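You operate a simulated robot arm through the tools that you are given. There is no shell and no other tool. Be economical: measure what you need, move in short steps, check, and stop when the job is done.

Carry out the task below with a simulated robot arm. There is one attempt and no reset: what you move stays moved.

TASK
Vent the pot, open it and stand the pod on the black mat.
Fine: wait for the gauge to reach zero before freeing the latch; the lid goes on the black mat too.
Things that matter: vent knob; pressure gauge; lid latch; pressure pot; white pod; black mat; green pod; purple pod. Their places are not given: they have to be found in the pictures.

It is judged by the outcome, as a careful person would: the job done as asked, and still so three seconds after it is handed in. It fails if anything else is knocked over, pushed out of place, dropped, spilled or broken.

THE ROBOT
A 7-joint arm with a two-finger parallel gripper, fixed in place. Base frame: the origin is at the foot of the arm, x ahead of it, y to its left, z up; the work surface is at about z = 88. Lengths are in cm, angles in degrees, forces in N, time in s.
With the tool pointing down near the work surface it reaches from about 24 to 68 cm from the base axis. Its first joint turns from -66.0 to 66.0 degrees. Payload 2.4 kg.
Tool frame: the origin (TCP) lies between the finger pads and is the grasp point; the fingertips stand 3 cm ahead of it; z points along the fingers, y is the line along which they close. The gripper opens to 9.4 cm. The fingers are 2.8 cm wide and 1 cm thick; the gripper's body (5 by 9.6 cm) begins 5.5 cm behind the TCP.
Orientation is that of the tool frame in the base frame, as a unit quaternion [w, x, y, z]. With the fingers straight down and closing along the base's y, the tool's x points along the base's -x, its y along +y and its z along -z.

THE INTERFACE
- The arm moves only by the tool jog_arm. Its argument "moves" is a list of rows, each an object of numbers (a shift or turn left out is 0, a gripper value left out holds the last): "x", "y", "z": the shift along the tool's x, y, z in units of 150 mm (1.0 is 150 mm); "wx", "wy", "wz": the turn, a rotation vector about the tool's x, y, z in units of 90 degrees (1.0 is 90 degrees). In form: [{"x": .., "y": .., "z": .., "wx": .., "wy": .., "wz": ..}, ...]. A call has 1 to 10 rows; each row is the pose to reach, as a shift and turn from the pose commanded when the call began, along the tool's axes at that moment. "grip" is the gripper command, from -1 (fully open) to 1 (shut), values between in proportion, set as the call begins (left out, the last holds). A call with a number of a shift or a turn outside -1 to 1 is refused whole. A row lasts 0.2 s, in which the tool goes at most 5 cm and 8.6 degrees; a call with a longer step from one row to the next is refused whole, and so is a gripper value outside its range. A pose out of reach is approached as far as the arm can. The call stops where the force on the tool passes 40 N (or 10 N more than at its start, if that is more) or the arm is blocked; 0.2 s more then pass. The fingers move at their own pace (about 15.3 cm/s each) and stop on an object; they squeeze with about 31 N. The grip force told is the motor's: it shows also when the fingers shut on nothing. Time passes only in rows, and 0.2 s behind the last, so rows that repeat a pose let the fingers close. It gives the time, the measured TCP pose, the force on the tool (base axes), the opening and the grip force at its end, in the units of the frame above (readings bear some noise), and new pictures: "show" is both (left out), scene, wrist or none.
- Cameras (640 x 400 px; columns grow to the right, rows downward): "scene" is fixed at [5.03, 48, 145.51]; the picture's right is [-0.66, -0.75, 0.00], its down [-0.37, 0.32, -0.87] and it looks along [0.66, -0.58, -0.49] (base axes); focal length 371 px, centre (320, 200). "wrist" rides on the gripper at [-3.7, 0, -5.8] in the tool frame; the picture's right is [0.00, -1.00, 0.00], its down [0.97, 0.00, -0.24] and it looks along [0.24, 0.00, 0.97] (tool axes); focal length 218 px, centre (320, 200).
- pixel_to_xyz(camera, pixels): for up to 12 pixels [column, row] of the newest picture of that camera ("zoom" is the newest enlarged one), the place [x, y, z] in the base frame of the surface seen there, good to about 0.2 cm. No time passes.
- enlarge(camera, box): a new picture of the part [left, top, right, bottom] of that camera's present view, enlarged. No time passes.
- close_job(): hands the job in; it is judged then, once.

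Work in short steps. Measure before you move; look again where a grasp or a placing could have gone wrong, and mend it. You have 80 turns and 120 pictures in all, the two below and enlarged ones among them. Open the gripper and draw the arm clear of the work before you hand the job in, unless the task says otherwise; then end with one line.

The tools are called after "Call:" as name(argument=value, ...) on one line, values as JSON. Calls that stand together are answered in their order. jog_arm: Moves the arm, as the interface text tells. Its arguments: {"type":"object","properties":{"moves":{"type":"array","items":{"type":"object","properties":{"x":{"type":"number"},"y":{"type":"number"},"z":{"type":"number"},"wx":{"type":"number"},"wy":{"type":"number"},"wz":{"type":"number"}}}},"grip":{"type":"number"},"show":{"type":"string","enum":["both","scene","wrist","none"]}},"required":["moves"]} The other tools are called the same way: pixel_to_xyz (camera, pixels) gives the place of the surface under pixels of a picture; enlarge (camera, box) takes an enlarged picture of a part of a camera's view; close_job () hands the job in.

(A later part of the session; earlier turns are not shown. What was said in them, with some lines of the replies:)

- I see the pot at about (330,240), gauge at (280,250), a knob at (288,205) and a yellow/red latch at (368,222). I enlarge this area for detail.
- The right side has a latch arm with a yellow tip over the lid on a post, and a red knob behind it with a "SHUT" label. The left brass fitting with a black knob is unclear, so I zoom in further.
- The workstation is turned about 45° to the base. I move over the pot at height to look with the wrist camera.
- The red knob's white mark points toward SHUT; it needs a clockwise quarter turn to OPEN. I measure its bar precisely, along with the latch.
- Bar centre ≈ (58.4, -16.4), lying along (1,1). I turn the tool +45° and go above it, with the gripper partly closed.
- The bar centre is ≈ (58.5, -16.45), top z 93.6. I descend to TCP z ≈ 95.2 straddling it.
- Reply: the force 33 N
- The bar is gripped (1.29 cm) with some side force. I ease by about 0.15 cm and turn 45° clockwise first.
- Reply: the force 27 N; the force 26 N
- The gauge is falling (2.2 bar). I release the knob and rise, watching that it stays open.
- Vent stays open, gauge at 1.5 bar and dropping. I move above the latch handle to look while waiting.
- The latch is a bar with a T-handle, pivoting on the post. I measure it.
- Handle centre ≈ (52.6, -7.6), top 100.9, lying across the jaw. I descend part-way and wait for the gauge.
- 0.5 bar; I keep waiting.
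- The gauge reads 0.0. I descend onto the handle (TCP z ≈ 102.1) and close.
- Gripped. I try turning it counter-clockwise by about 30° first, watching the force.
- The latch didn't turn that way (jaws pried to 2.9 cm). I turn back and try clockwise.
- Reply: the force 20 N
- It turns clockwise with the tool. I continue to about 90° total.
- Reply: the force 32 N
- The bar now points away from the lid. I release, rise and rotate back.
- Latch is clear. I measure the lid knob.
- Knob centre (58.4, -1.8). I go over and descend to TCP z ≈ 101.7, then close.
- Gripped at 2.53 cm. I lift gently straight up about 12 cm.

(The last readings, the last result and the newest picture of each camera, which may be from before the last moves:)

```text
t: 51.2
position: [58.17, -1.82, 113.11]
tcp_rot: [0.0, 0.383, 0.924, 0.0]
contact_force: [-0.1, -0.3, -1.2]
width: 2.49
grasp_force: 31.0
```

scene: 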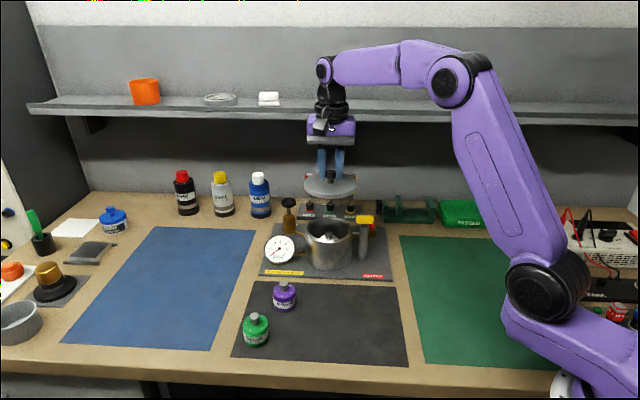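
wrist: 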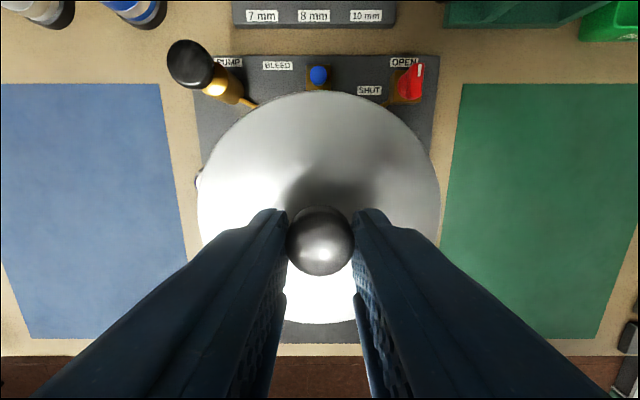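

Lid is off. I carry it toward the right part of the mat, target (39, 6.2).

Call:
jog_arm(moves=[{"x": 0.2, "y": -0.1}, {"x": 0.4, "y": -0.2}, {"x": 0.6, "y": -0.32}, {"x": 0.8, "y": -0.42}, {"x": 1.0, "y": -0.53}, {"x": 1.0, "y": -0.53}], show="none")

Call:
jog_arm(moves=[{"x": 0.14, "z": 0.1}, {"x": 0.28, "z": 0.3}, {"x": 0.28, "z": 0.5}, {"x": 0.28, "z": 0.5}])

Call:
enlarge(camera="scene", box=[260, 205, 420, 305])

```text
t: 52.6
position: [42.14, 3.15, 112.8]
tcp_rot: [0.0, 0.384, 0.924, 0.0]
contact_force: [0.5, 0.0, -1.4]
width: 2.5
grasp_force: 31.3
```

```text
t: 53.6
position: [39.22, 6.0, 105.38]
tcp_rot: [0.0, 0.383, 0.924, 0.0]
contact_force: [0.0, 0.2, -1.8]
width: 2.52
grasp_force: 30.7
```

scene: 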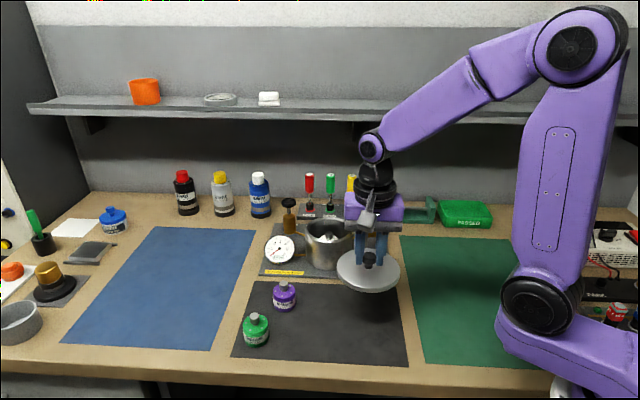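
wrist: 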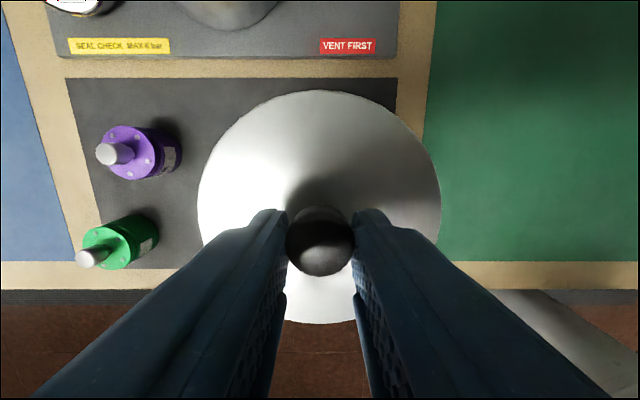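

```text
4.00 times, centred on (340, 255) of scene
```

zoom: 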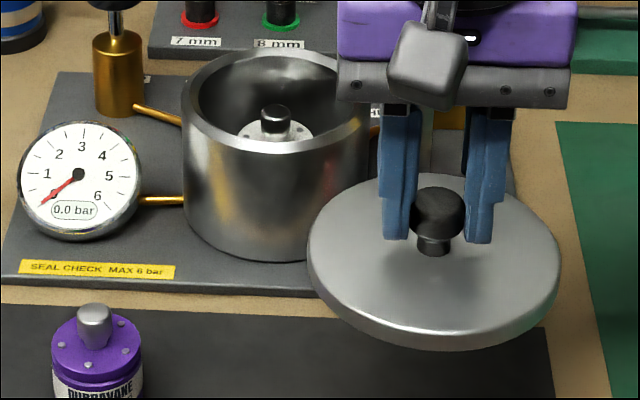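

Lid hangs level. I lower to just above the mat, then ease down until contact.

Call:
jog_arm(moves=[{"z": 0.25}, {"z": 0.5}, {"z": 0.68}, {"z": 0.75}, {"z": 0.77}, {"z": 0.785}, {"z": 0.8}, {"z": 0.815}, {"z": 0.825}, {"z": 0.83}])

Call:
enlarge(camera="scene", box=[280, 225, 440, 325])

```text
t: 55.8
position: [39.16, 6.12, 93.01]
tcp_rot: [0.001, 0.383, 0.924, 0.0]
contact_force: [-6.3, 4.4, 32.5]
width: 2.54
grasp_force: 31.5
```

scene: 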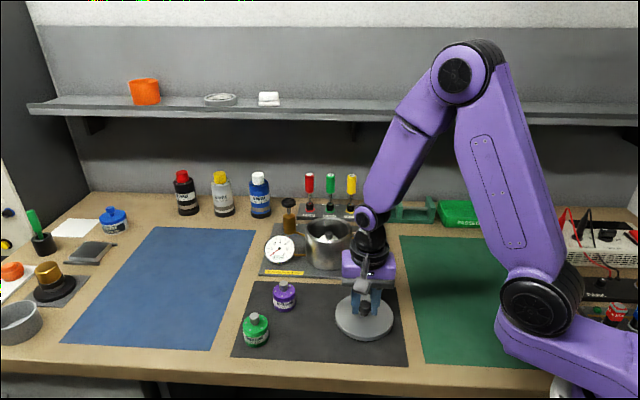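
wrist: 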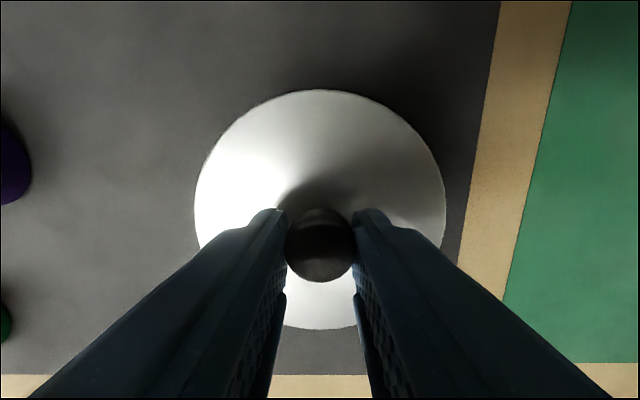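

```text
4.00 times, centred on (360, 275) of scene
```

zoom: 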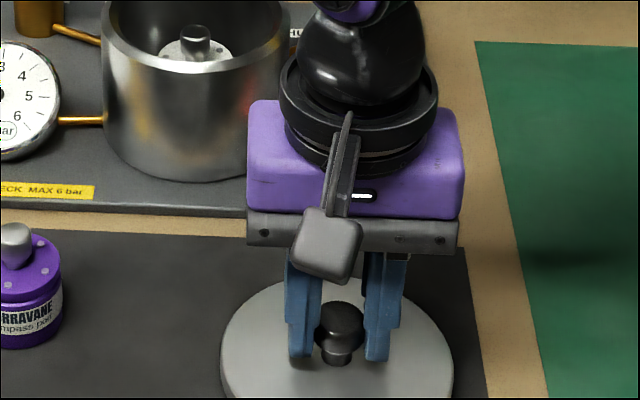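

The lid is seated on the mat, fully inside. I relieve the push slightly, open to 4 cm, and rise.

Call:
jog_arm(moves=[{"z": -0.02}, {"z": -0.02}], show="none")

Call:
jog_arm(moves=[{}, {}, {"z": -0.1}, {"z": -0.3}, {"z": -0.6}, {"z": -0.9}, {"z": -1.0}, {"z": -1.0}], grip=0.15)

```text
t: 56.4
position: [39.27, 6.13, 93.4]
tcp_rot: [0.001, 0.383, 0.924, 0.0]
contact_force: [-1.4, -0.2, -1.2]
width: 2.49
grasp_force: 31.1
```

```text
t: 58.2
position: [39.33, 5.97, 108.4]
tcp_rot: [0.0, 0.383, 0.924, 0.0]
contact_force: [1.2, 0.6, -0.1]
width: 4.0
grasp_force: 0.0
```

scene: 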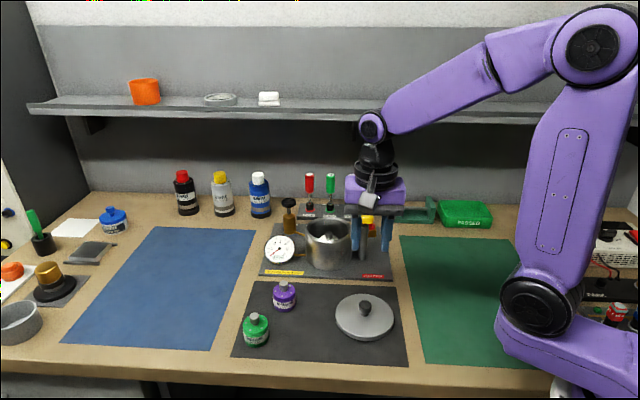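
wrist: 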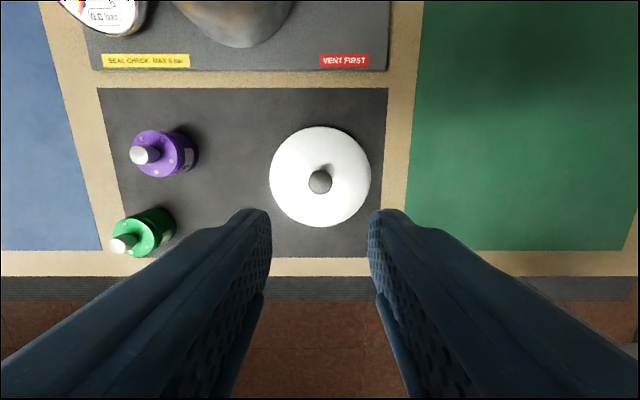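

Lid stands well on the mat. Next I go above the pot to look inside.

Call:
jog_arm(moves=[{"x": -0.1, "y": 0.05, "z": -0.25}, {"x": -0.3, "y": 0.15, "z": -0.45}, {"x": -0.5, "y": 0.25, "z": -0.6}, {"x": -0.75, "y": 0.36, "z": -0.65}, {"x": -1.0, "y": 0.5, "z": -0.65}, {"x": -1.0, "y": 0.54, "z": -0.65}], show="none")

Call:
jog_arm(moves=[{"x": -0.2}, {"x": -0.41}, {"x": -0.41}])

Call:
enlarge(camera="wrist", box=[240, 130, 400, 230])

```text
t: 59.6
position: [55.27, 1.18, 118.05]
tcp_rot: [0.001, 0.383, 0.924, 0.0]
contact_force: [-0.1, 0.9, 0.5]
width: 4.02
grasp_force: 0.0
```

```text
t: 60.4
position: [59.69, -3.22, 118.13]
tcp_rot: [0.001, 0.382, 0.924, 0.0]
contact_force: [0.2, 0.4, -0.8]
width: 4.0
grasp_force: 0.0
```

scene: 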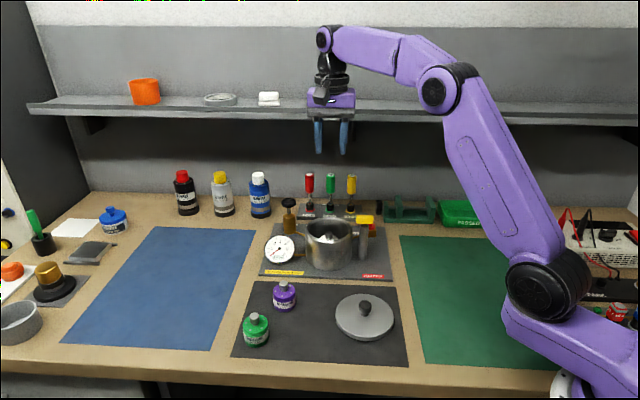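
wrist: 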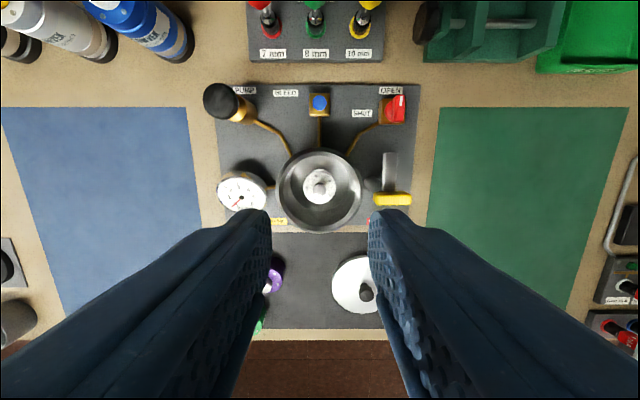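

```text
4.00 times, centred on (320, 180) of wrist
```

zoom: 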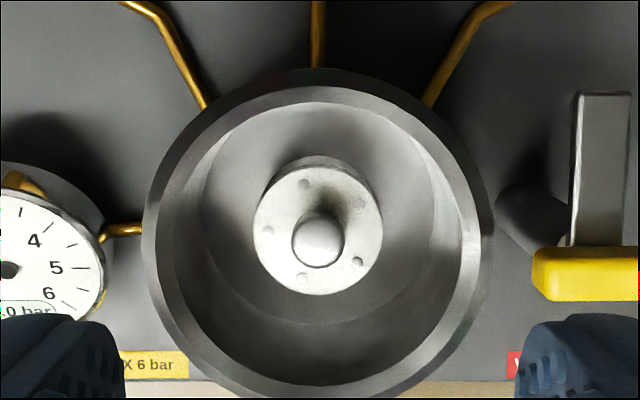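

Call:
pixel_to_xyz(camera="zoom", pixels=[[318, 235], [300, 235], [336, 235], [318, 218], [318, 255], [265, 230], [372, 230], [318, 285], [220, 240], [420, 240], [155, 230], [480, 230]])

Call:
pixel_to_xyz(camera="scene", pixels=[[365, 303], [365, 318], [284, 287], [255, 317], [283, 310], [255, 345], [320, 300], [366, 338]])

Call:
enlarge(camera="scene", box=[298, 210, 362, 250])

```text
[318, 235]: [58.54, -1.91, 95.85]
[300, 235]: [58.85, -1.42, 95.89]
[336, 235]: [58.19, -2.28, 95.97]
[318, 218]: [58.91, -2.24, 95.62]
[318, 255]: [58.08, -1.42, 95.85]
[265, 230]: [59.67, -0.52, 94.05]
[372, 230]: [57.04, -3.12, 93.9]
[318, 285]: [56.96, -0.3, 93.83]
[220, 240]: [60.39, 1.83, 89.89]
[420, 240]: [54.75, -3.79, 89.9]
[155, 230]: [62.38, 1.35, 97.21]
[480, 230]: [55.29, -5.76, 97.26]
```

```text
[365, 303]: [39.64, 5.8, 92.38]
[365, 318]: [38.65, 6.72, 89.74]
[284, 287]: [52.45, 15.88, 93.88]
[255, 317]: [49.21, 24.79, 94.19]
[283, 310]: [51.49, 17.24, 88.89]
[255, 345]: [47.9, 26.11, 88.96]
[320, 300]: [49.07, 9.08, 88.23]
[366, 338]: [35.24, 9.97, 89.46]
```

```text
10.00 times, centred on (330, 230) of scene
```

zoom: 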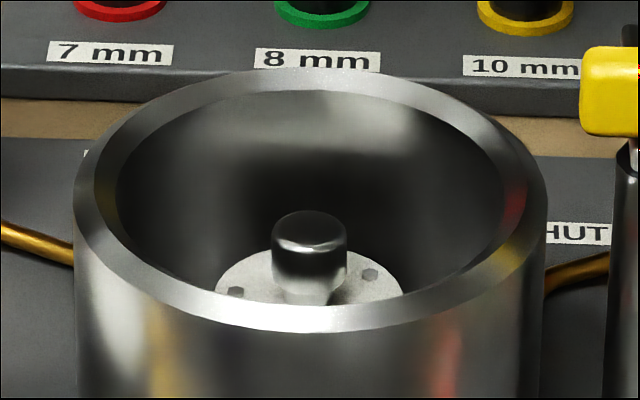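

Pod knob top z 95.9 at (58.45, -1.83), body top 94, rim 97.2. I descend with 3.5 cm opening to TCP z ≈ 97.4.

Call:
jog_arm(moves=[{"x": 0.124, "y": 0.007, "z": 0.2}, {"x": 0.124, "y": 0.007, "z": 0.5}, {"x": 0.124, "y": 0.007, "z": 0.8}, {"x": 0.124, "y": 0.007, "z": 1.0}, {"x": 0.124, "y": 0.007, "z": 1.0}], grip=0.25, show="wrist")

```text
t: 61.6
position: [58.64, -1.76, 102.81]
tcp_rot: [-0.001, 0.382, 0.924, 0.0]
contact_force: [-0.3, -0.7, -0.2]
width: 3.53
grasp_force: 0.1
```

wrist: 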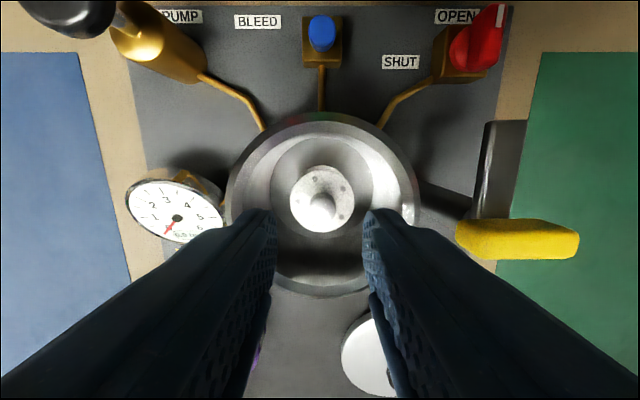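

Call:
jog_arm(moves=[{"z": 0.15}, {"z": 0.28}, {"z": 0.36}, {"z": 0.36}], show="wrist")

Call:
jog_arm(moves=[{}, {}, {}], grip=1)

```text
t: 62.6
position: [58.78, -1.93, 97.55]
tcp_rot: [0.0, 0.382, 0.924, 0.0]
contact_force: [0.3, 0.4, 0.3]
width: 3.54
grasp_force: 0.1
```

wrist: 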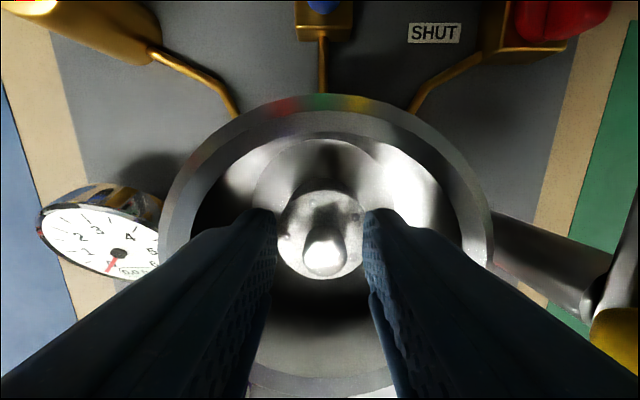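

```text
t: 63.4
position: [58.76, -1.96, 97.57]
tcp_rot: [0.0, 0.383, 0.924, 0.0]
contact_force: [0.4, 0.2, -0.1]
width: 1.67
grasp_force: 31.1
```

scene: 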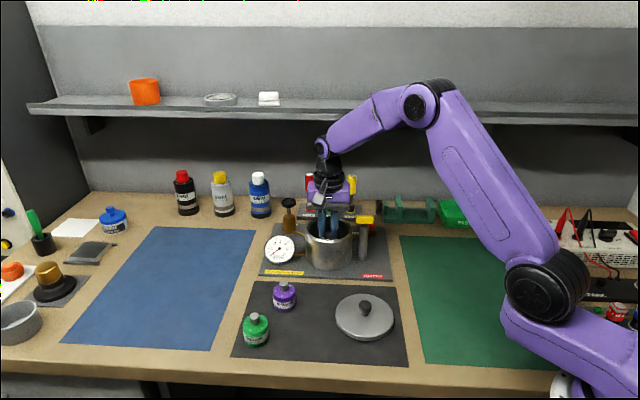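
wrist: 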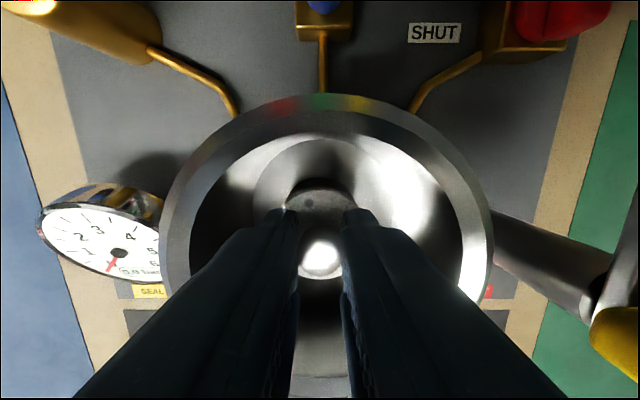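

Held at 1.67 cm. I lift straight up.

Call:
jog_arm(moves=[{"z": -0.05}, {"z": -0.15}, {"z": -0.3}, {"z": -0.5}, {"z": -0.7}, {"z": -0.9}, {"z": -1.0}, {"z": -1.0}])

Call:
enlarge(camera="scene", box=[260, 120, 420, 220])

```text
t: 65.2
position: [58.92, -1.67, 112.8]
tcp_rot: [-0.001, 0.382, 0.924, 0.001]
contact_force: [-0.9, -1.1, -1.6]
width: 1.69
grasp_force: 31.2
```

scene: 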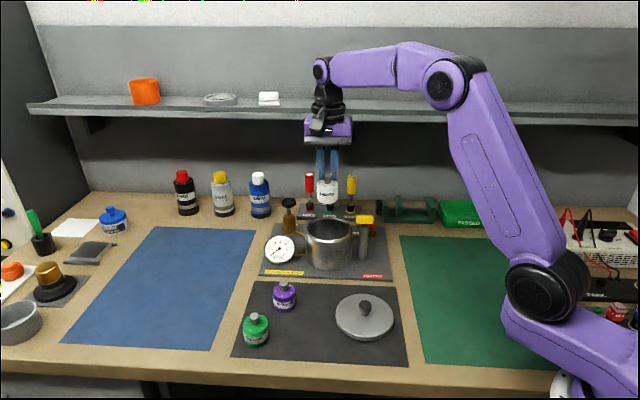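
wrist: 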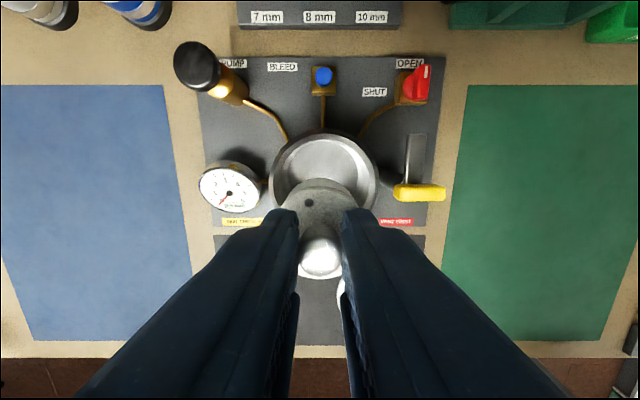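

```text
4.00 times, centred on (340, 170) of scene
```

zoom: 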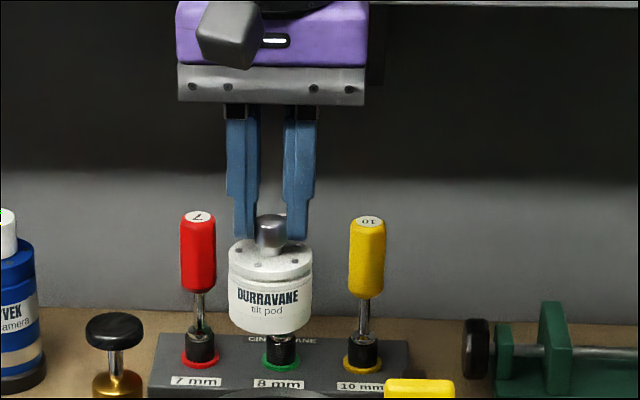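

Pod is free and hanging. I carry it to the open mat spot at ≈ (44.5, 15), between lid and the other pods.

Call:
jog_arm(moves=[{"x": 0.15, "y": 0.02}, {"x": 0.35, "y": 0.04}, {"x": 0.55, "y": 0.06}, {"x": 0.75, "y": 0.09}, {"x": 0.92, "y": 0.12}, {"x": 1.0, "y": 0.123}, {"x": 1.0, "y": 0.123}], show="none")

Call:
jog_arm(moves=[{"x": 0.15}, {"x": 0.3}, {"x": 0.42}, {"x": 0.47, "z": 0.1}, {"x": 0.47, "z": 0.3}, {"x": 0.47, "z": 0.5}, {"x": 0.47, "z": 0.7}, {"x": 0.47, "z": 0.8}, {"x": 0.47, "z": 0.8}])

Call:
enlarge(camera="scene", box=[220, 230, 420, 355])

```text
t: 66.8
position: [49.36, 10.23, 112.89]
tcp_rot: [0.0, 0.383, 0.924, 0.0]
contact_force: [-0.6, 0.5, -1.6]
width: 1.71
grasp_force: 30.2
```

```text
t: 68.8
position: [44.53, 15.46, 100.81]
tcp_rot: [0.001, 0.383, 0.924, 0.0]
contact_force: [0.2, 1.1, -2.3]
width: 1.69
grasp_force: 30.5
```

scene: 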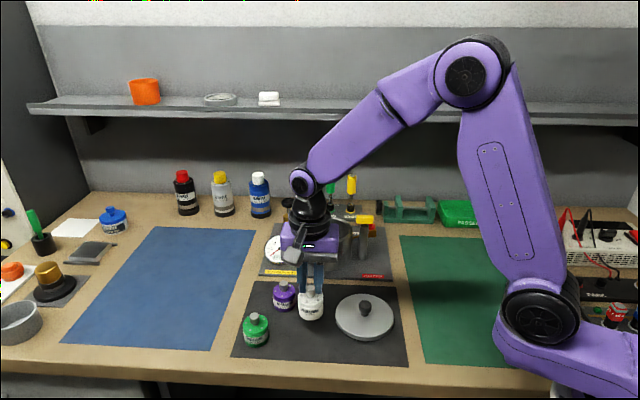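
wrist: 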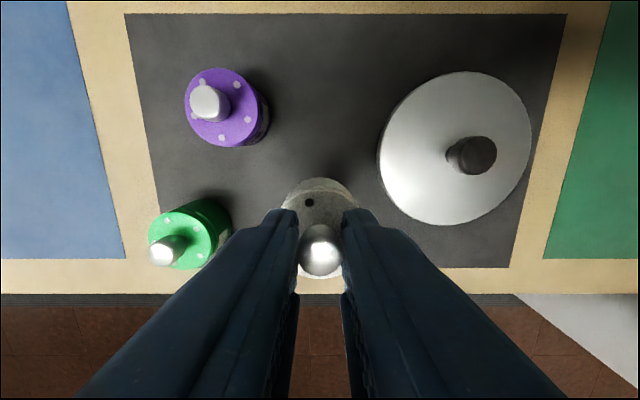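

```text
3.20 times, centred on (320, 292) of scene
```

zoom: 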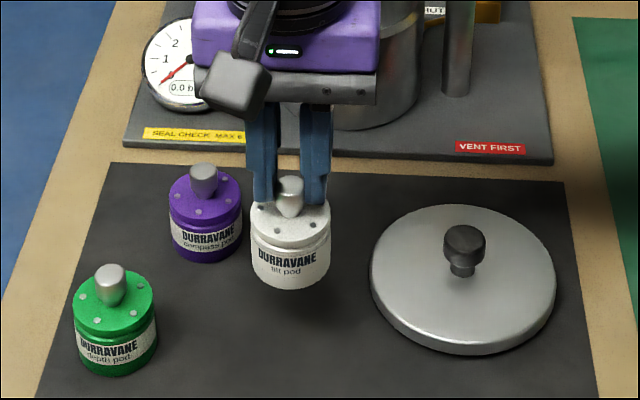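

Call:
enlarge(camera="scene", box=[286, 275, 342, 330])

Call:
pixel_to_xyz(camera="wrist", pixels=[[320, 183], [308, 202], [320, 215], [290, 200], [348, 200], [320, 230]])

```text
7.27 times, centred on (314, 302) of scene
```

zoom: 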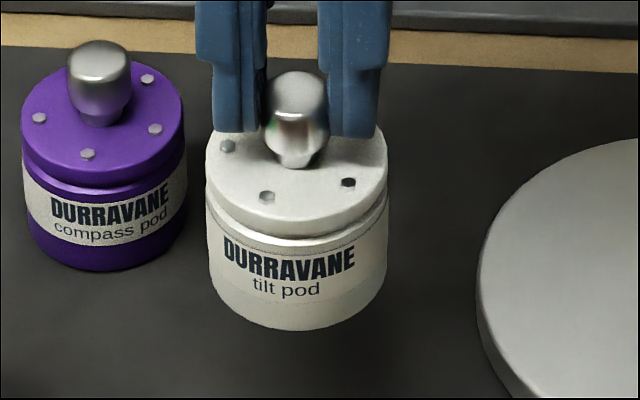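

```text
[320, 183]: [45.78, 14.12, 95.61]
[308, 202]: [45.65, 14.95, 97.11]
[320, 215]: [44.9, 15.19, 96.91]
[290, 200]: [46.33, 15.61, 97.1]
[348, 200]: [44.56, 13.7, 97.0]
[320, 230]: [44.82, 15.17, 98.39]
```

Only a slight lean. I lower gently to contact (expected at TCP z ≈ 95.9).

Call:
jog_arm(moves=[{"z": 0.12}, {"z": 0.22}, {"z": 0.27}, {"z": 0.29}, {"z": 0.305}, {"z": 0.315}, {"z": 0.325}, {"z": 0.333}])

Call:
enlarge(camera="scene", box=[286, 275, 342, 330])

```text
t: 70.6
position: [44.47, 15.14, 95.82]
tcp_rot: [0.0, 0.383, 0.924, 0.0]
contact_force: [-0.6, -0.4, -1.8]
width: 1.7
grasp_force: 31.0
```

scene: 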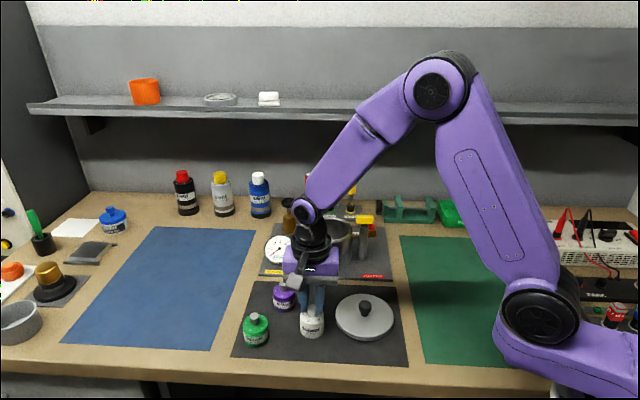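
wrist: 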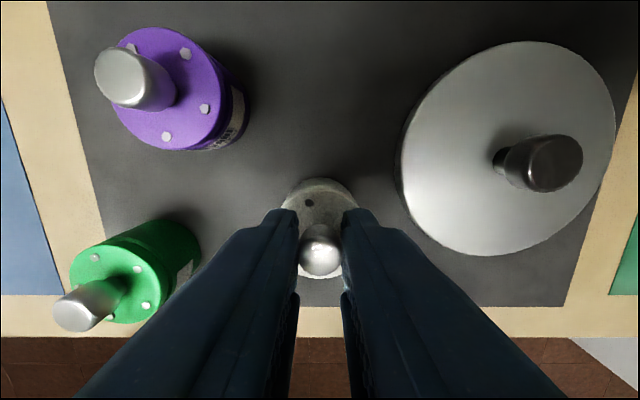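

```text
7.27 times, centred on (314, 302) of scene
```

zoom: 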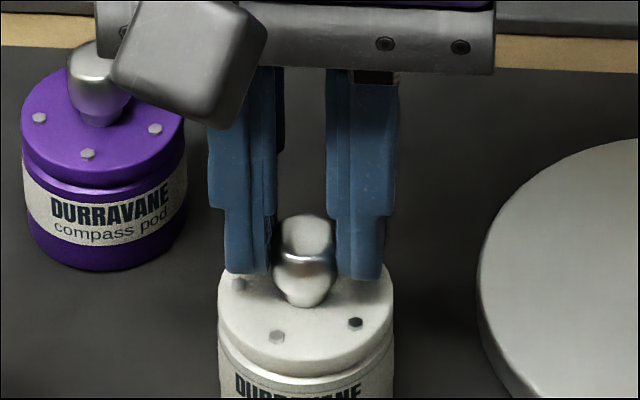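

No contact force yet; I lower in very small steps.

Call:
jog_arm(moves=[{"z": 0.007}, {"z": 0.014}, {"z": 0.02}], show="none")

Call:
enlarge(camera="scene", box=[280, 295, 344, 345])

```text
t: 71.4
position: [44.4, 15.21, 95.59]
tcp_rot: [0.001, 0.383, 0.924, 0.001]
contact_force: [0.5, -1.4, 26.6]
width: 1.68
grasp_force: 30.8
```

```text
8.00 times, centred on (312, 320) of scene
```

zoom: 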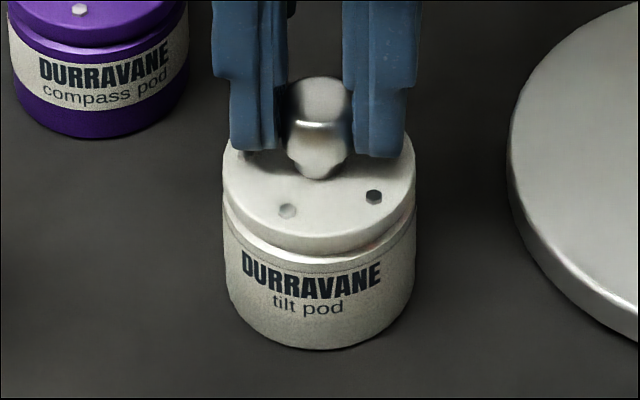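

Contact felt (26 N). I relax a touch, open, and rise.

Call:
jog_arm(moves=[{"z": -0.01}, {"z": -0.01}], show="none")

Call:
jog_arm(moves=[{}, {}, {}, {"z": -0.1}, {"z": -0.3}, {"z": -0.6}, {"z": -0.9}, {"z": -1.0}, {"z": -1.0}], grip=0.25)

Call:
enlarge(camera="scene", box=[220, 230, 420, 355])

```text
t: 72.0
position: [44.2, 15.23, 95.58]
tcp_rot: [0.0, 0.383, 0.924, 0.0]
contact_force: [3.1, 0.0, 6.7]
width: 1.71
grasp_force: 30.7
```

```text
t: 74.0
position: [44.21, 15.18, 110.59]
tcp_rot: [0.0, 0.383, 0.924, 0.0]
contact_force: [0.5, -0.5, 1.0]
width: 3.53
grasp_force: 0.0
```

scene: 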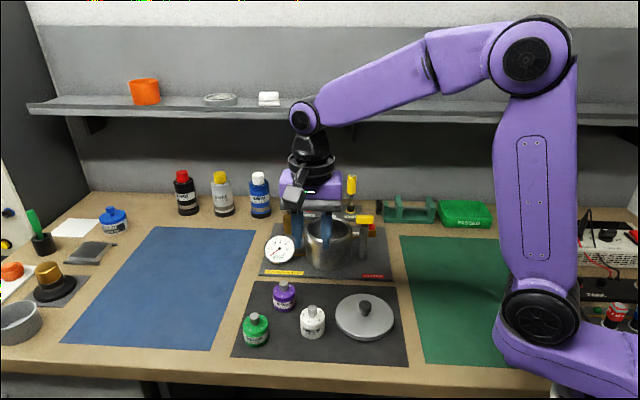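
wrist: 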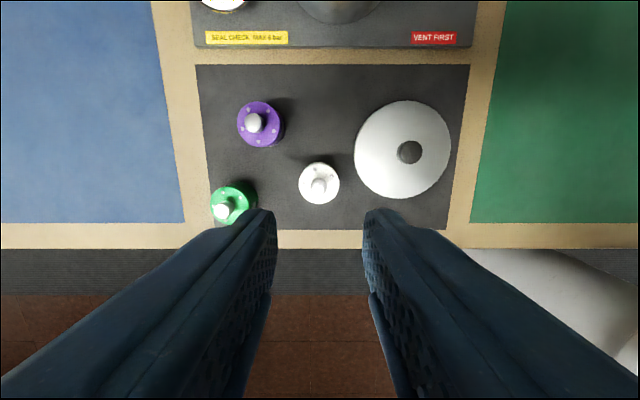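

```text
3.20 times, centred on (320, 292) of scene
```

zoom: 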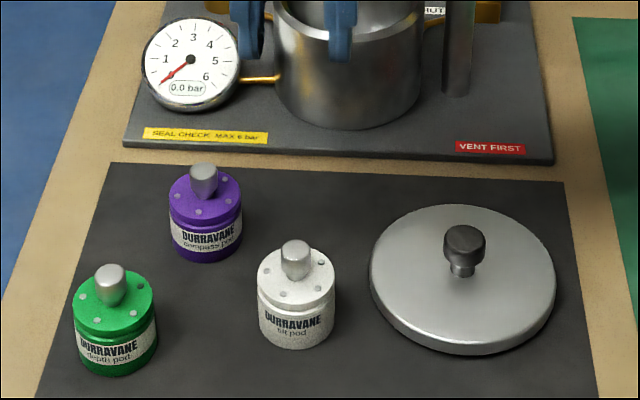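

All is standing: the white pod and lid are on the mat, the gauge reads 0.0, and nothing else was disturbed. I open the gripper and raise the arm clear before handing in.

Call:
jog_arm(moves=[{"z": -0.25}, {"z": -0.5}, {"z": -0.7}, {"z": -0.7}], grip=-1, show="scene")

```text
t: 75.0
position: [44.36, 15.04, 121.28]
tcp_rot: [0.0, 0.382, 0.924, 0.0]
contact_force: [0.2, -0.7, -1.2]
width: 9.4
grasp_force: 0.0
```

scene: 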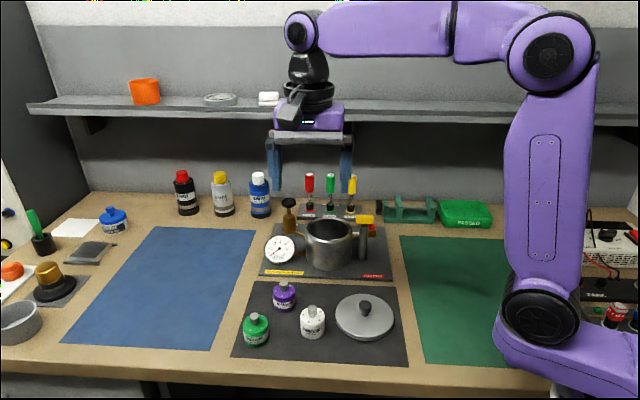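

Call:
close_job()

```text
The job is handed in.
```

I vented the pot until the gauge read 0.0 bar and only then freed the latch; the lid and the white pod now stand on the black mat, with nothing else moved; while the gauge read 0.0, I first tried the latch the wrong way, and it did not move.
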